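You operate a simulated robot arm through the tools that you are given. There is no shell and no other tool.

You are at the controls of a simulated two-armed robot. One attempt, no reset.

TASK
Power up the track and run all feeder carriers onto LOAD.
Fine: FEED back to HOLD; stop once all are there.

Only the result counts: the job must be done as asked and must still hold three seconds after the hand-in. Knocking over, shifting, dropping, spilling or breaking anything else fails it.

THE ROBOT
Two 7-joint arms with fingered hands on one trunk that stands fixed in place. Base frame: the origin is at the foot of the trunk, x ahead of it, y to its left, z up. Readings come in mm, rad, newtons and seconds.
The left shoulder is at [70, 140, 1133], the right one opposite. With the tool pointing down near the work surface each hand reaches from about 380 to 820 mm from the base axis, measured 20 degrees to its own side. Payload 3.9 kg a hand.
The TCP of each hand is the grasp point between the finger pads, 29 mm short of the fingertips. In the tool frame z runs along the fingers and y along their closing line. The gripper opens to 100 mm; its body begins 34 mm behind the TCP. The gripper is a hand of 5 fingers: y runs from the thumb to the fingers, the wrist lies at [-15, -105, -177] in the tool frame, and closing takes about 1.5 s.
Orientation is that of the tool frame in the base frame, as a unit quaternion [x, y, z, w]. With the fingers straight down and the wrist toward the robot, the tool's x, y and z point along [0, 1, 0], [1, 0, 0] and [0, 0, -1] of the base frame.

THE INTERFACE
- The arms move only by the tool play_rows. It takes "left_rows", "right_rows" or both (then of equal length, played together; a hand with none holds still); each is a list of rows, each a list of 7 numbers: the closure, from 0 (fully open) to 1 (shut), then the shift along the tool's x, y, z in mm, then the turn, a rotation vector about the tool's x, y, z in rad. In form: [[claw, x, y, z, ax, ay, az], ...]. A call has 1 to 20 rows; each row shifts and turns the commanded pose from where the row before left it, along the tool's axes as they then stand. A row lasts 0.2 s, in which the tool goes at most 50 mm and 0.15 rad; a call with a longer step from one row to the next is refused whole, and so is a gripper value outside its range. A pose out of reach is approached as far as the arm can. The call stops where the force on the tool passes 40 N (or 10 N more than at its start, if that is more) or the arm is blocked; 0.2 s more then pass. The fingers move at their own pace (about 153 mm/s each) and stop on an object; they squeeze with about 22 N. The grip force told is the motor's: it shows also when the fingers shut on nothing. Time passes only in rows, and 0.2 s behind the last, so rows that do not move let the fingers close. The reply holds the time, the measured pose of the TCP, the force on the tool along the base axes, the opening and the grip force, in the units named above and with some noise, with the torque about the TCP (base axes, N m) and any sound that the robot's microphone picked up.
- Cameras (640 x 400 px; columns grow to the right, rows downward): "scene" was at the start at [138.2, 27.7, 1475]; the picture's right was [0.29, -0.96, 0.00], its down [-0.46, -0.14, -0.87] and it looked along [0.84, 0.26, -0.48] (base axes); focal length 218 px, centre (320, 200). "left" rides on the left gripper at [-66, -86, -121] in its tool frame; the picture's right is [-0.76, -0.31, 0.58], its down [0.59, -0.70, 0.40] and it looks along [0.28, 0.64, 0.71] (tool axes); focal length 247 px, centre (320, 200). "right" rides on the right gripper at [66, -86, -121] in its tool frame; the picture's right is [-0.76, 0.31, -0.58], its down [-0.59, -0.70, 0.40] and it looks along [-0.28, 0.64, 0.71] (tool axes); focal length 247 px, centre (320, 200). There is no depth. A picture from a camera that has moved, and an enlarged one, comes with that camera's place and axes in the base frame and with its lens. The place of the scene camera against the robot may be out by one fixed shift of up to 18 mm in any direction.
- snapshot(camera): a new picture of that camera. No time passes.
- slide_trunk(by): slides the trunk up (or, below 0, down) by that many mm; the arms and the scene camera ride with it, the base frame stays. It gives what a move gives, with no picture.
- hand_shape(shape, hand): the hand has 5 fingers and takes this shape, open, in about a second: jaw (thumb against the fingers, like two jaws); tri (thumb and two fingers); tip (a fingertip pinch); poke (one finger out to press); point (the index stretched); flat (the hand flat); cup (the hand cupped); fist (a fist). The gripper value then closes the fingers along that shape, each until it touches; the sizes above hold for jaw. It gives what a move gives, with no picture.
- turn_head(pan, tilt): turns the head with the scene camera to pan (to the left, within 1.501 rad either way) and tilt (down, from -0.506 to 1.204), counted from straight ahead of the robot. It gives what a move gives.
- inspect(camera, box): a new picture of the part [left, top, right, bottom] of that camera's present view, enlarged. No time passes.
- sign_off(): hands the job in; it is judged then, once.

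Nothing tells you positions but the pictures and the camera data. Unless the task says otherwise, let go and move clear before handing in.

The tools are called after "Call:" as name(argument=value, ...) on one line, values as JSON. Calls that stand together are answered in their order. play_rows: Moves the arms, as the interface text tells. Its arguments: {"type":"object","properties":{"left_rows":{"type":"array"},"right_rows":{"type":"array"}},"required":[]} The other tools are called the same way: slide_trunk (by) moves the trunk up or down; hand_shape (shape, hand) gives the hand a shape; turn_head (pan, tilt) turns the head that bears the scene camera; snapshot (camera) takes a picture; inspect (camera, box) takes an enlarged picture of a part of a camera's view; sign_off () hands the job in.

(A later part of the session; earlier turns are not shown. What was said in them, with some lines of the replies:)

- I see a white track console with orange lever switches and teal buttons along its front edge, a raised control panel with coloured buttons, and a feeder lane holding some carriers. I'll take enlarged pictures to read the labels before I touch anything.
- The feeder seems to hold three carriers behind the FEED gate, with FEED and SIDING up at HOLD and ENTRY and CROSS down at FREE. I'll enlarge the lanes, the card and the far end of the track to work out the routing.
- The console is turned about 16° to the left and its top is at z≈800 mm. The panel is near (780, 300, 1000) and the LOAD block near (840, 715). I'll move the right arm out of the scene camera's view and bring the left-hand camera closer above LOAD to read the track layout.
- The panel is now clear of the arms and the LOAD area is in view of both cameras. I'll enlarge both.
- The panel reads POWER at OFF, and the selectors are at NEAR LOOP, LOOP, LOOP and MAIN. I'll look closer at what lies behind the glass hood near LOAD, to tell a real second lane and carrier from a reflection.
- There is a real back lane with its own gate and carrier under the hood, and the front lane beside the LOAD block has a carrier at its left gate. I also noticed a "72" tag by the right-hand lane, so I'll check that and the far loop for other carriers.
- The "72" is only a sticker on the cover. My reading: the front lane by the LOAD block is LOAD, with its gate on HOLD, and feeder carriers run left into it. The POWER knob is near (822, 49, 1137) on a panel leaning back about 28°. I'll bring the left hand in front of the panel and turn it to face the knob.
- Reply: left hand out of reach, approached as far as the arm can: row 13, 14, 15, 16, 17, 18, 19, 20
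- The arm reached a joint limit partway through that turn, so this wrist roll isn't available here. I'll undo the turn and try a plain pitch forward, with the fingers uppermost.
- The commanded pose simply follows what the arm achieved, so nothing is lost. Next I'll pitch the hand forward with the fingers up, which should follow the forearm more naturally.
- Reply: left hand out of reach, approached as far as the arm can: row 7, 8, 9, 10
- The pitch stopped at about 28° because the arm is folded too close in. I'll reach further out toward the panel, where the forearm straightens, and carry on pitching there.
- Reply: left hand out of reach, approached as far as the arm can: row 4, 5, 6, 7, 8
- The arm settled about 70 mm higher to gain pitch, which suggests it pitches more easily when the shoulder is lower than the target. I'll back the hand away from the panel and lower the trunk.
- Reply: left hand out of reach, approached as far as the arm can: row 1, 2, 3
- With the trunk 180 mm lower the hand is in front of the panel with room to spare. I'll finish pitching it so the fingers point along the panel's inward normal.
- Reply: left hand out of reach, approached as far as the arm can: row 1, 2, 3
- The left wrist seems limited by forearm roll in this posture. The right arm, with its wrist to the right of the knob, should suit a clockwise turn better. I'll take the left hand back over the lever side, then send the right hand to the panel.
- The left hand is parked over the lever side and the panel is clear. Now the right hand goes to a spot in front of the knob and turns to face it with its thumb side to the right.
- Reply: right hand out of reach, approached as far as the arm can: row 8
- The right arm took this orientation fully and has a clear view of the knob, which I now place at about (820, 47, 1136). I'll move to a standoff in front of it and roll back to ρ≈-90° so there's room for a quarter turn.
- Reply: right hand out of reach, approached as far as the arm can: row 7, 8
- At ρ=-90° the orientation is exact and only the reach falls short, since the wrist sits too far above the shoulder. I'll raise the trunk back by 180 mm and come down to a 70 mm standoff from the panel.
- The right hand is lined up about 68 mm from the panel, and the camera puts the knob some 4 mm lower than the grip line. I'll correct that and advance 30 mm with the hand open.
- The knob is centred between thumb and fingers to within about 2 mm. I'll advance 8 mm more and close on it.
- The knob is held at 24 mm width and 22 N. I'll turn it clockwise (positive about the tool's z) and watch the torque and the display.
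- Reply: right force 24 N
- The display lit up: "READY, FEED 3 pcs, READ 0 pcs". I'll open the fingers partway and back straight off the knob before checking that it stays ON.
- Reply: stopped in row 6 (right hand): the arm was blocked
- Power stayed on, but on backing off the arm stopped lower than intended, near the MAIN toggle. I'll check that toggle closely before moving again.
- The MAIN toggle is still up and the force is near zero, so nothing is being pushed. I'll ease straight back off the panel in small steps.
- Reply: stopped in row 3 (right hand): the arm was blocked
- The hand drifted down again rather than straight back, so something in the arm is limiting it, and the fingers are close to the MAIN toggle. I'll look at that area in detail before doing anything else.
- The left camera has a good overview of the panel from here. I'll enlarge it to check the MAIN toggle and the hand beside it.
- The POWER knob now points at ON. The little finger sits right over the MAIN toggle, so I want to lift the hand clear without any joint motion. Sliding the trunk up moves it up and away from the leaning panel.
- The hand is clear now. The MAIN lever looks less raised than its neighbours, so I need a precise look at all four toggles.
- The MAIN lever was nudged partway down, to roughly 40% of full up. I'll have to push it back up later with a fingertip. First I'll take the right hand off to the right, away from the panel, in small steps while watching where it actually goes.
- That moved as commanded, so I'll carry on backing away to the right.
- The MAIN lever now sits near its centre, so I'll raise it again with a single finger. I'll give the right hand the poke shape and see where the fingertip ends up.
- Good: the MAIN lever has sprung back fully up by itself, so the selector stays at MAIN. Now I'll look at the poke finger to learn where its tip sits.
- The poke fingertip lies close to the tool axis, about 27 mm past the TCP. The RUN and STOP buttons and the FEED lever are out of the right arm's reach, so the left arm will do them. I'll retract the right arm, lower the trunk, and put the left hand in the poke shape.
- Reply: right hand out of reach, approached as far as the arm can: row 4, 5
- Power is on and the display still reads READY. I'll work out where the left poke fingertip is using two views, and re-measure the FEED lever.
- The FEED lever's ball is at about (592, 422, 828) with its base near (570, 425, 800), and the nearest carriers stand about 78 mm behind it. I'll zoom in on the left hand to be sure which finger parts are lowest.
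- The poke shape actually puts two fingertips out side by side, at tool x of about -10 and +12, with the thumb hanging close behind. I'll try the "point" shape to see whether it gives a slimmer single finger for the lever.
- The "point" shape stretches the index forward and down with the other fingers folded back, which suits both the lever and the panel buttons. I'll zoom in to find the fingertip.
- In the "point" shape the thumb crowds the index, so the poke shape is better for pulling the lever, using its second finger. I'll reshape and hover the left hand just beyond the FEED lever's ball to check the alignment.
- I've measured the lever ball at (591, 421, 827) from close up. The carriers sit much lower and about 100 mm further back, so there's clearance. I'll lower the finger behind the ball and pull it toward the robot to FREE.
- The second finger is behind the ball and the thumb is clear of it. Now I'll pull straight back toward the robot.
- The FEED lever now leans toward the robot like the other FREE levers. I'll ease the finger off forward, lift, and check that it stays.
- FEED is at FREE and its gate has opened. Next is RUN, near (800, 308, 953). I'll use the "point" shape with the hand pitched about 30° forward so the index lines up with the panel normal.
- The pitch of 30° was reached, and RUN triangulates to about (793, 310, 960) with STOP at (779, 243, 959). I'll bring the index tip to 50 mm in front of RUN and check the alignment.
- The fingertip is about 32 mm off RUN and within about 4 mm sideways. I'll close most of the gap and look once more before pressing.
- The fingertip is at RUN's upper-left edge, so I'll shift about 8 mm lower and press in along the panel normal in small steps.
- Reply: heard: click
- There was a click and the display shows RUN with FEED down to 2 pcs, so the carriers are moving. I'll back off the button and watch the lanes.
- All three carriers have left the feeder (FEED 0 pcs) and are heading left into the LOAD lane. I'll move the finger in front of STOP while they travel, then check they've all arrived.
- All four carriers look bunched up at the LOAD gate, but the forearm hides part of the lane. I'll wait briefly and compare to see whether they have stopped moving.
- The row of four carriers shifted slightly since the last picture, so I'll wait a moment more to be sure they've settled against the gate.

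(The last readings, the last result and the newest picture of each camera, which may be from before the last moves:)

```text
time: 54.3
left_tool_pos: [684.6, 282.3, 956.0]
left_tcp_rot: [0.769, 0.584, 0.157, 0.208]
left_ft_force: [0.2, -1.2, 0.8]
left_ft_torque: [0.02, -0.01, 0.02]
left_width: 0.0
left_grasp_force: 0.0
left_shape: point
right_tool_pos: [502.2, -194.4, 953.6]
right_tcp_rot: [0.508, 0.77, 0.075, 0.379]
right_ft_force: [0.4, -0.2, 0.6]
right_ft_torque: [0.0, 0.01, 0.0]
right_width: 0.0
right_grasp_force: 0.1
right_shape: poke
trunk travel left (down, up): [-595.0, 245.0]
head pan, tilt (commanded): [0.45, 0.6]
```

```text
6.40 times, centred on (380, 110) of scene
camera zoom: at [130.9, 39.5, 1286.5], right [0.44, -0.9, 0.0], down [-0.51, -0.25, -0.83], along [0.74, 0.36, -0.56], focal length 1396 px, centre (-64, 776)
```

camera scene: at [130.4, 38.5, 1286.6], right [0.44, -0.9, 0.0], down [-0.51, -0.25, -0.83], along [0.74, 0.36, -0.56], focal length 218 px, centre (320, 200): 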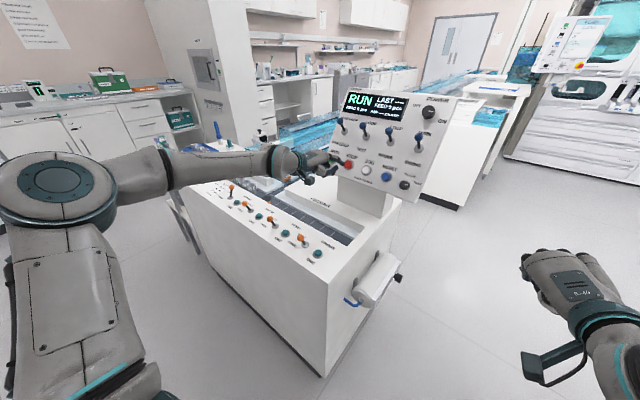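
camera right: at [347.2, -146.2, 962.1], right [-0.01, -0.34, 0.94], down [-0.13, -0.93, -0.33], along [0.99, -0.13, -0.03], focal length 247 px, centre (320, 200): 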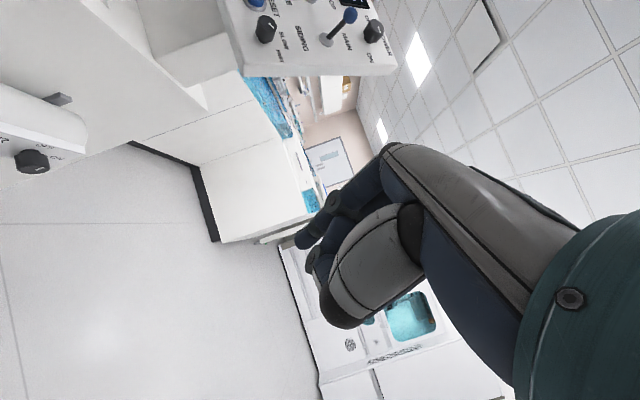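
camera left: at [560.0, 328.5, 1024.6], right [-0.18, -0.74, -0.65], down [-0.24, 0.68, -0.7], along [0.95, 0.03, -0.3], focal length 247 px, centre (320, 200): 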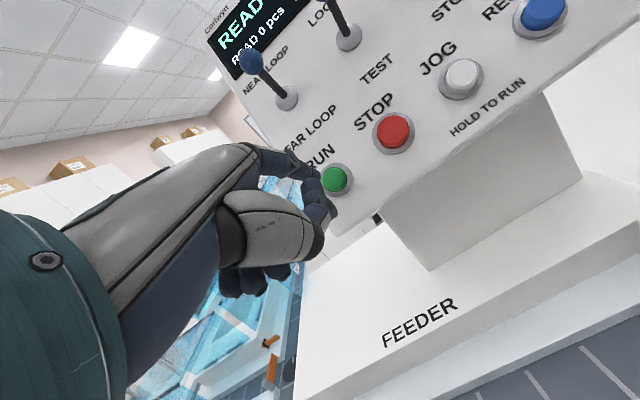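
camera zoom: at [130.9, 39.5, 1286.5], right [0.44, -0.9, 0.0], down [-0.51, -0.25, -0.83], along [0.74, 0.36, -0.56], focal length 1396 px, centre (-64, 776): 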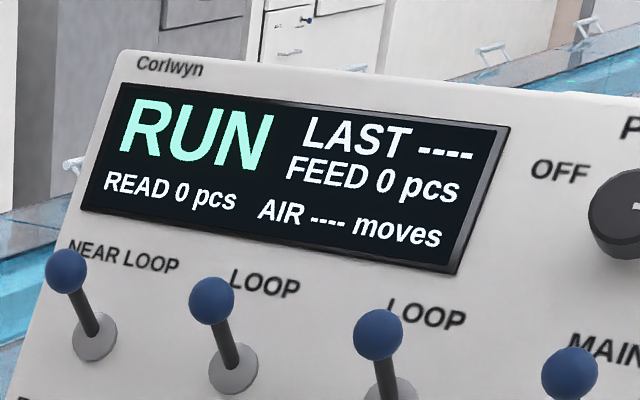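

Nothing moved between the pictures: all four carriers rest in a row at the LOAD gate, the three from the feeder included. Now I'll press STOP.

Call:
play_rows(left_rows=[[0, 0.5, 5, 8.5, 0, 0, 0], [0, 0.5, 5, 8.5, 0, 0, 0]])

Call:
inspect(camera="left", box=[260, 120, 420, 240])

Call:
inspect(camera="scene", box=[310, 130, 390, 190])

```text
time: 54.9
left_tool_pos: [702.9, 278.0, 945.3]
left_tcp_rot: [0.768, 0.585, 0.157, 0.206]
left_ft_force: [0.8, -0.3, 0.8]
left_ft_torque: [0.02, -0.01, 0.02]
left_width: 0.0
left_grasp_force: 0.1
left_shape: point
right_tool_pos: [502.7, -194.8, 952.6]
right_tcp_rot: [0.507, 0.77, 0.076, 0.379]
right_ft_force: [0.9, 0.2, -0.7]
right_ft_torque: [0.01, -0.02, 0.0]
right_width: 0.3
right_grasp_force: 0.2
right_shape: poke
trunk travel left (down, up): [-595.0, 245.0]
head pan, tilt (commanded): [0.45, 0.6]
```

```text
3.33 times, centred on (340, 180) of left
camera zoom: at [553.2, 252.4, 1006.3], right [-0.18, -0.74, -0.65], down [-0.24, 0.68, -0.7], along [0.96, 0.03, -0.29], focal length 823 px, centre (253, 267)
```

zoom: 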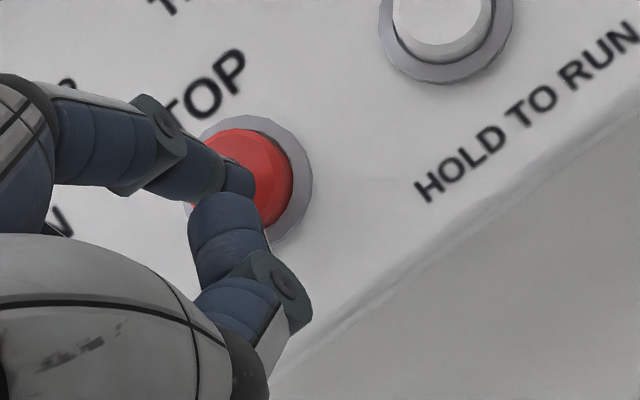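

```text
6.67 times, centred on (350, 160) of scene
camera zoom: at [131.1, 39.4, 1286.5], right [0.44, -0.9, 0.0], down [-0.51, -0.25, -0.82], along [0.74, 0.36, -0.57], focal length 1455 px, centre (120, 467)
```

zoom: 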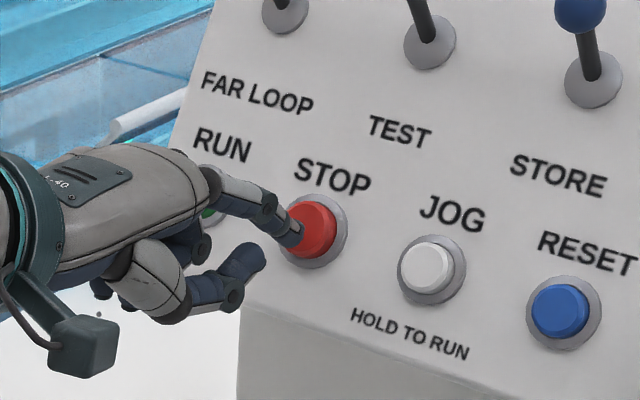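

The fingertip is centred over STOP, so I'll press in by small steps.

Call:
play_rows(left_rows=[[0, 0, 2, 3.5, 0, 0, 0], [0, 0, 2, 3.5, 0, 0, 0], [0, 0, 2, 3.5, 0, 0, 0]])

Call:
inspect(camera="scene", box=[290, 80, 410, 200])

```text
time: 55.7
left_tool_pos: [709.8, 276.2, 940.9]
left_tcp_rot: [0.768, 0.584, 0.158, 0.207]
left_ft_force: [-2.3, 0.4, 2.1]
left_ft_torque: [-0.05, -0.12, -0.01]
left_width: 93.2
left_grasp_force: 0.1
left_shape: point
right_tool_pos: [501.5, -193.8, 953.0]
right_tcp_rot: [0.509, 0.769, 0.076, 0.379]
right_ft_force: [-0.5, -0.5, -0.8]
right_ft_torque: [0.0, 0.02, 0.04]
right_width: 0.0
right_grasp_force: 0.0
right_shape: poke
trunk travel left (down, up): [-595.0, 245.0]
head pan, tilt (commanded): [0.45, 0.6]
heard: click
```

```text
3.33 times, centred on (350, 140) of scene
camera zoom: at [130.3, 39.5, 1286.6], right [0.44, -0.9, 0.0], down [-0.51, -0.25, -0.83], along [0.74, 0.36, -0.56], focal length 727 px, centre (220, 400)
```

zoom: 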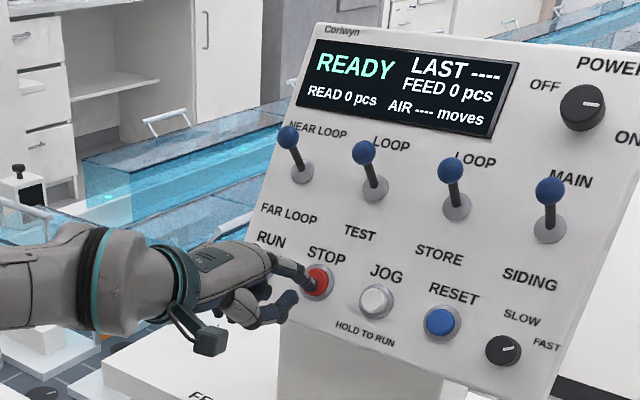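

STOP clicked and the display is back to READY with FEED 0 pcs. Next I'll withdraw from the panel, turn the hand down again over the levers, and set FEED back to HOLD.

Call:
play_rows(left_rows=[[0, 0, -7, -12, 0, 0, 0], [0, 0, -14, -24, 0, 0, 0], [0, 0, -10, -18, 0, 0, 0], [0, 19.8, -27.1, -19.9, 0, 0, 0], [0, 19.8, -27.1, -19.9, 0, 0, 0], [0, 19.8, -27.1, -19.9, 0, 0, 0], [0, 19.8, -27.1, -19.9, 0, 0, 0], [0, 0, 0, 0, 0.131, 0, 0], [0, 0, 0, 0, 0.131, 0, 0], [0, 0, 0, 0, 0.131, 0, 0], [0, 0, 0, 0, 0.131, 0, 0]])

Call:
hand_shape(shape="poke", hand="left")

Call:
snapshot(camera="left")

Call:
inspect(camera="scene", box=[200, 150, 340, 270])

```text
time: 58.1
left_tool_pos: [555.0, 409.2, 987.4]
left_tcp_rot: [0.796, 0.605, 0.0, 0.0]
left_ft_force: [0.1, -0.1, 0.2]
left_ft_torque: [-0.02, -0.05, -0.06]
left_width: 0.0
left_grasp_force: 0.0
left_shape: point
left hand out of reach, approached as far as the arm can: row 5
right_tool_pos: [503.1, -194.6, 953.2]
right_tcp_rot: [0.509, 0.769, 0.075, 0.379]
right_ft_force: [0.8, -0.2, 0.5]
right_ft_torque: [-0.03, -0.02, -0.02]
right_width: 0.2
right_grasp_force: 0.1
right_shape: poke
trunk travel left (down, up): [-595.0, 245.0]
head pan, tilt (commanded): [0.45, 0.6]
```

```text
time: 59.0
left_tool_pos: [553.9, 410.1, 986.5]
left_tcp_rot: [0.796, 0.605, 0.001, 0.0]
left_ft_force: [-0.1, 0.3, 0.1]
left_ft_torque: [-0.01, 0.01, 0.01]
left_width: 0.2
left_grasp_force: 0.1
left_shape: poke
right_tool_pos: [502.4, -194.4, 953.4]
right_tcp_rot: [0.508, 0.771, 0.076, 0.378]
right_ft_force: [-0.2, -0.4, 0.6]
right_ft_torque: [-0.02, -0.01, 0.0]
right_width: 0.0
right_grasp_force: 0.1
right_shape: poke
trunk travel left (down, up): [-595.0, 245.0]
head pan, tilt (commanded): [0.45, 0.6]
```

```text
taken
camera left: at [452.7, 370.3, 1107.4], right [-0.5, -0.65, -0.58], down [-0.52, 0.76, -0.4], along [0.7, 0.1, -0.71], focal length 247 px, centre (320, 200)
```

left: 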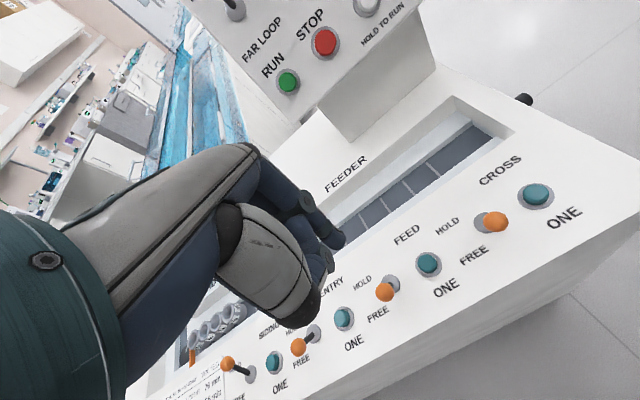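

```text
3.33 times, centred on (270, 210) of scene
camera zoom: at [130.9, 39.4, 1286.5], right [0.44, -0.9, 0.0], down [-0.51, -0.25, -0.83], along [0.74, 0.36, -0.56], focal length 727 px, centre (487, 167)
```

zoom: 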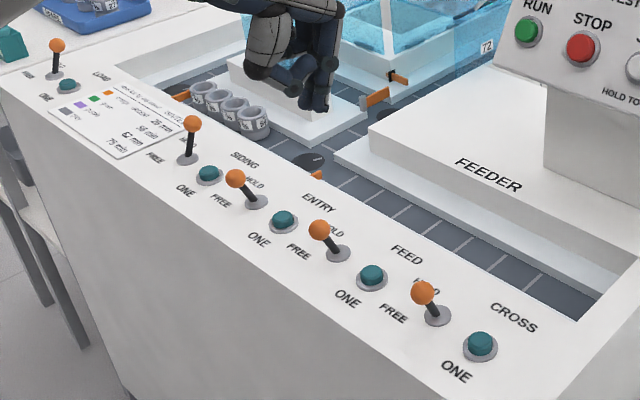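

All four carriers are lined up on LOAD. The FEED ball is now at about (557, 429, 827), so I'll hover the fingers on the robot's side of it.

Call:
play_rows(left_rows=[[0, 7.4, -16, 43.2, 0, 0, 0], [0, 7.4, -16, 43.2, 0, 0, 0]])

Call:
snapshot(camera="left")

Call:
inspect(camera="scene", box=[240, 160, 330, 250])

```text
time: 59.6
left_tool_pos: [528.9, 435.4, 900.3]
left_tcp_rot: [0.796, 0.605, 0.001, 0.0]
left_ft_force: [-0.3, -0.2, -0.6]
left_ft_torque: [0.0, 0.04, 0.0]
left_width: 0.0
left_grasp_force: 0.1
left_shape: poke
right_tool_pos: [502.0, -194.6, 954.0]
right_tcp_rot: [0.508, 0.77, 0.076, 0.378]
right_ft_force: [0.4, 0.1, -0.4]
right_ft_torque: [-0.01, 0.01, 0.0]
right_width: 0.1
right_grasp_force: 0.0
right_shape: poke
trunk travel left (down, up): [-595.0, 245.0]
head pan, tilt (commanded): [0.45, 0.6]
```

```text
taken
camera left: at [427.0, 395.4, 1020.7], right [-0.5, -0.65, -0.58], down [-0.52, 0.76, -0.4], along [0.7, 0.1, -0.71], focal length 247 px, centre (320, 200)
```

left: 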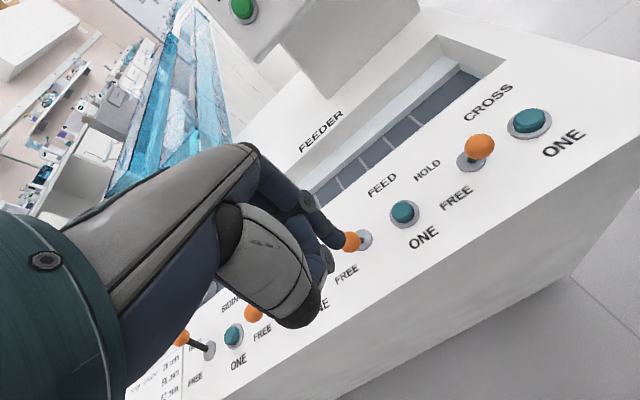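

```text
4.44 times, centred on (285, 205) of scene
camera zoom: at [131.0, 40.0, 1286.6], right [0.44, -0.9, 0.0], down [-0.51, -0.25, -0.82], along [0.74, 0.36, -0.57], focal length 970 px, centre (476, 178)
```

zoom: 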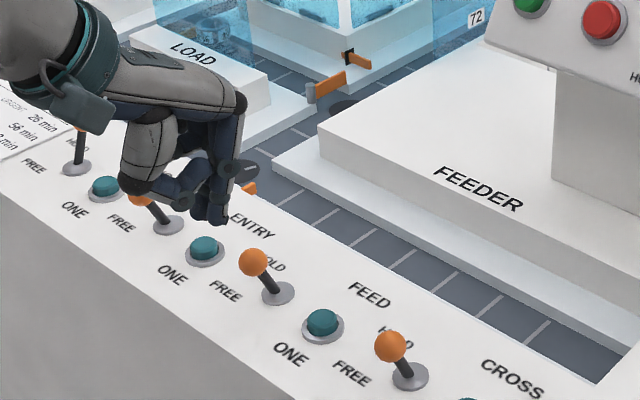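

The ball is 29 mm straight ahead of the fingers. I'll lower them and push the lever forward to HOLD.

Call:
play_rows(left_rows=[[0, 0, 0, 27, 0, 0, 0], [0, 0, 0, 27, 0, 0, 0], [0, 0, 10, 0, 0, 0, 0], [0, 0, 12, 0, 0, 0, 0], [0, 0, 12, 0, 0, 0, 0], [0, 0, 12, 0, 0, 0, 0], [0, 0, 8, 0, 0, 0, 0]])

Call:
inspect(camera="scene", box=[240, 160, 330, 250])

Call:
inspect(camera="left", box=[260, 160, 460, 340])

```text
time: 61.2
left_tool_pos: [579.9, 420.4, 846.8]
left_tcp_rot: [0.796, 0.605, 0.0, 0.001]
left_ft_force: [-0.2, -0.5, -0.4]
left_ft_torque: [-0.02, 0.05, 0.02]
left_width: 0.0
left_grasp_force: 0.0
left_shape: poke
right_tool_pos: [502.6, -194.5, 952.2]
right_tcp_rot: [0.508, 0.77, 0.076, 0.379]
right_ft_force: [0.1, 0.0, -0.8]
right_ft_torque: [0.01, -0.03, 0.01]
right_width: 0.0
right_grasp_force: 0.0
right_shape: poke
trunk travel left (down, up): [-595.0, 245.0]
head pan, tilt (commanded): [0.45, 0.6]
```

```text
4.44 times, centred on (285, 205) of scene
camera zoom: at [131.1, 39.4, 1286.4], right [0.44, -0.9, 0.0], down [-0.51, -0.25, -0.82], along [0.74, 0.36, -0.57], focal length 970 px, centre (476, 178)
```

zoom: 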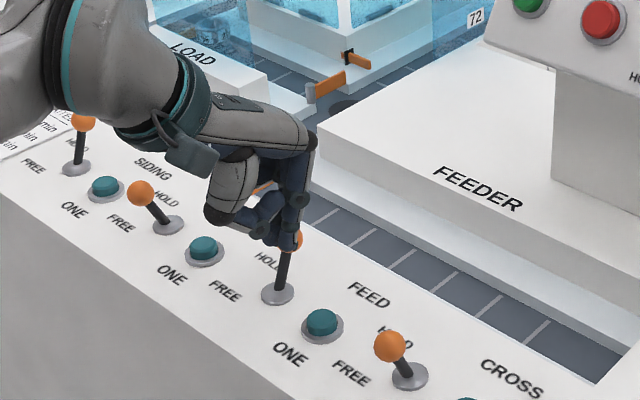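

```text
2.22 times, centred on (360, 250) of left
camera zoom: at [478.5, 380.3, 966.9], right [-0.5, -0.65, -0.58], down [-0.52, 0.76, -0.4], along [0.69, 0.1, -0.71], focal length 549 px, centre (231, 89)
```

zoom: 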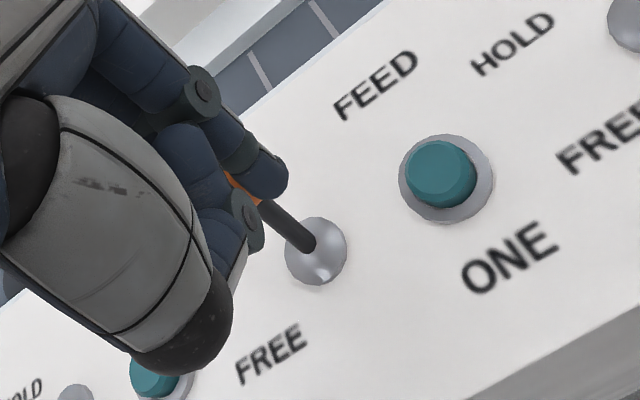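

The lever stands at HOLD again. I'll back the fingers off toward the robot, lift clear, and check lever and gate.

Call:
play_rows(left_rows=[[0, 0, -14, 0, 0, 0, 0], [0, 0, -16, 0, 0, 0, 0], [0, 0, 0, -30, 0, 0, 0], [0, 0, 0, -45, 0, 0, 0], [0, 0, 0, -45, 0, 0, 0], [0, 0, -30, -35, 0, 0, 0], [0, 0, -30, -35, 0, 0, 0]])

Call:
inspect(camera="scene", box=[200, 150, 340, 270])

Call:
inspect(camera="scene", box=[320, 80, 460, 200])

Call:
snapshot(camera="left")

Call:
snapshot(camera="scene")

```text
time: 62.8
left_tool_pos: [493.0, 441.4, 1040.2]
left_tcp_rot: [0.796, 0.606, 0.0, 0.001]
left_ft_force: [1.2, 0.1, 0.7]
left_ft_torque: [-0.02, -0.01, -0.03]
left_width: 0.1
left_grasp_force: 0.1
left_shape: poke
right_tool_pos: [502.0, -195.2, 952.4]
right_tcp_rot: [0.508, 0.77, 0.077, 0.379]
right_ft_force: [-0.7, -0.3, 0.1]
right_ft_torque: [0.0, 0.01, -0.02]
right_width: 0.0
right_grasp_force: 0.1
right_shape: poke
trunk travel left (down, up): [-595.0, 245.0]
head pan, tilt (commanded): [0.45, 0.6]
```

```text
3.33 times, centred on (270, 210) of scene
camera zoom: at [130.1, 38.7, 1286.6], right [0.44, -0.9, 0.0], down [-0.51, -0.25, -0.83], along [0.74, 0.36, -0.56], focal length 727 px, centre (487, 167)
```

zoom: 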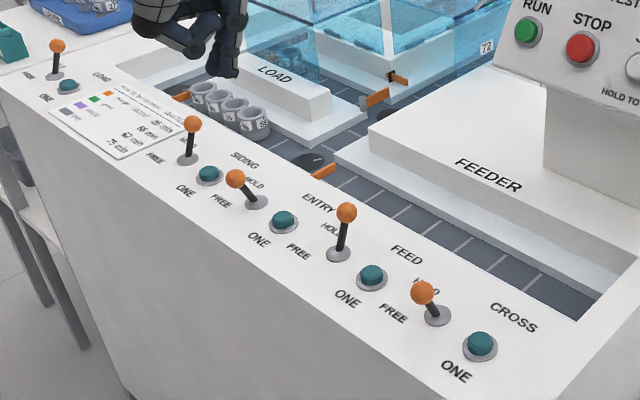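

```text
3.33 times, centred on (390, 140) of scene
camera zoom: at [130.1, 38.7, 1286.6], right [0.44, -0.9, 0.0], down [-0.51, -0.25, -0.83], along [0.74, 0.36, -0.56], focal length 727 px, centre (87, 400)
```

zoom: 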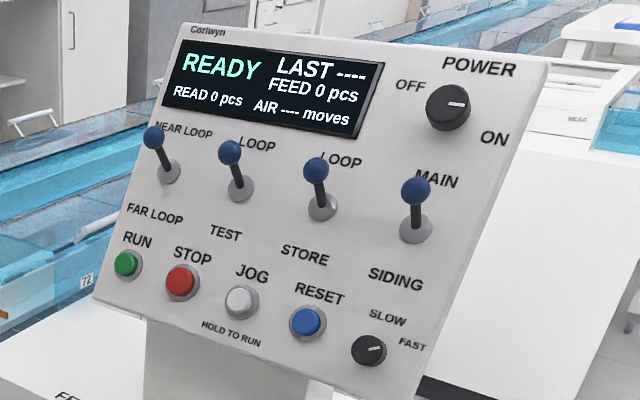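

```text
taken
camera left: at [392.5, 402.8, 1161.3], right [-0.5, -0.65, -0.58], down [-0.52, 0.76, -0.4], along [0.7, 0.1, -0.71], focal length 247 px, centre (320, 200)
```

left: 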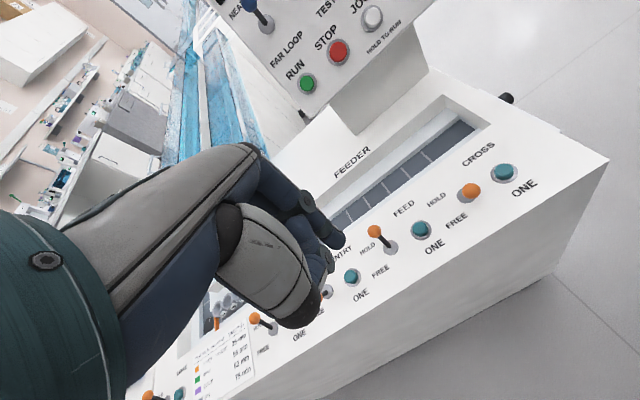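

```text
taken
camera scene: at [130.1, 38.7, 1286.6], right [0.44, -0.9, 0.0], down [-0.51, -0.25, -0.83], along [0.74, 0.36, -0.56], focal length 218 px, centre (320, 200)
```

scene: 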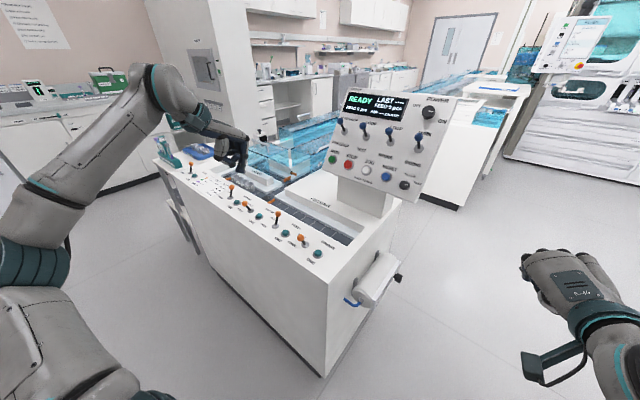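

FEED is at HOLD with its gate closed, the display shows READY (stopped, power on, FEED 0 pcs), and the selectors read as at the start. I'll take one last close look at the carriers on LOAD before handing in.

Call:
inspect(camera="scene", box=[235, 160, 315, 215])

Call:
play_rows(left_rows=[[0, 0, -30, -30, 0, 0, 0], [0, 0, -30, -30, 0, 0, 0], [0, 0, 0, 0, 0, 0, 0], [0, 0, 0, 0, 0, 0, 0]])

Call:
inspect(camera="scene", box=[210, 150, 330, 240])

```text
7.27 times, centred on (275, 188) of scene
camera zoom: at [130.1, 38.7, 1286.6], right [0.44, -0.9, 0.0], down [-0.51, -0.25, -0.83], along [0.74, 0.36, -0.56], focal length 1587 px, centre (647, 291)
```

zoom: 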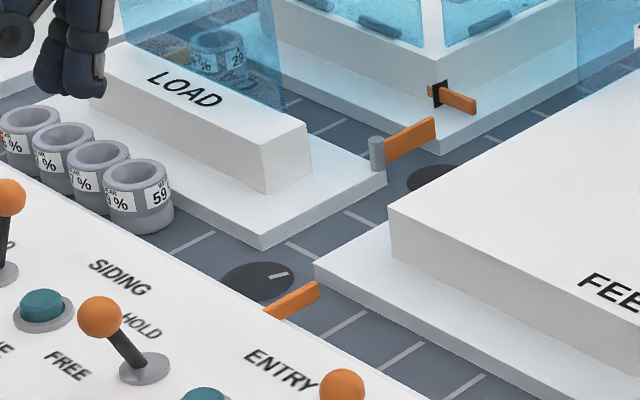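

```text
time: 63.8
left_tool_pos: [436.5, 460.3, 1099.8]
left_tcp_rot: [0.796, 0.605, 0.001, 0.001]
left_ft_force: [-0.3, -0.2, 0.1]
left_ft_torque: [-0.01, 0.0, 0.01]
left_width: 0.0
left_grasp_force: 0.1
left_shape: poke
right_tool_pos: [502.6, -193.8, 954.1]
right_tcp_rot: [0.508, 0.77, 0.076, 0.379]
right_ft_force: [-0.7, 0.1, 0.0]
right_ft_torque: [0.0, 0.01, 0.02]
right_width: 0.0
right_grasp_force: 0.1
right_shape: poke
trunk travel left (down, up): [-595.0, 245.0]
head pan, tilt (commanded): [0.45, 0.6]
```

```text
4.44 times, centred on (270, 195) of scene
camera zoom: at [130.7, 39.4, 1286.5], right [0.44, -0.9, 0.0], down [-0.51, -0.25, -0.83], along [0.74, 0.36, -0.56], focal length 970 px, centre (542, 222)
```

zoom: 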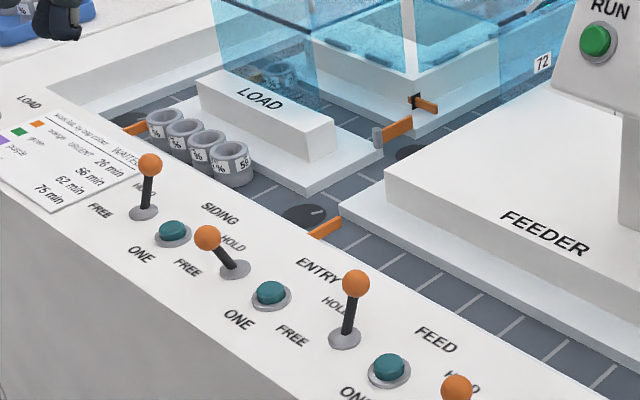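

The three feeder carriers stand upright behind the original one at the LOAD gate. The FEED gate is closed with its lever at HOLD, the feeder is empty, the track is stopped and both hands are clear, so I'm handing in.

Call:
sign_off()

```text
The job is handed in.
```

The job is done and handed in. All three feeder carriers are on LOAD, lined up behind the one that was already at the LOAD gate.

- **Power and track:** POWER is at ON. I pressed STOP once the carriers had stopped moving, and the display shows READY with FEED at 0 pcs.
- **FEED:** The lever is back at HOLD and its gate is closed. I pressed STOP before moving the lever, so those two happened in the opposite order to how you listed them.
- **MAIN/SIDING selector:** The right hand brushed the MAIN/SIDING lever while backing off the power knob and pushed it partway down. It sprang back to MAIN on its own before I pressed RUN.
- **LOAD lane:** No label marks a lane as LOAD, so I took LOAD to be the open front lane beside the LOAD block. The feeder carriers ran straight into it with the settings as they were.

In the last pictures the other levers, the selectors and the carrier in the back lane were as they were at the start. Both hands are clear of the equipment.
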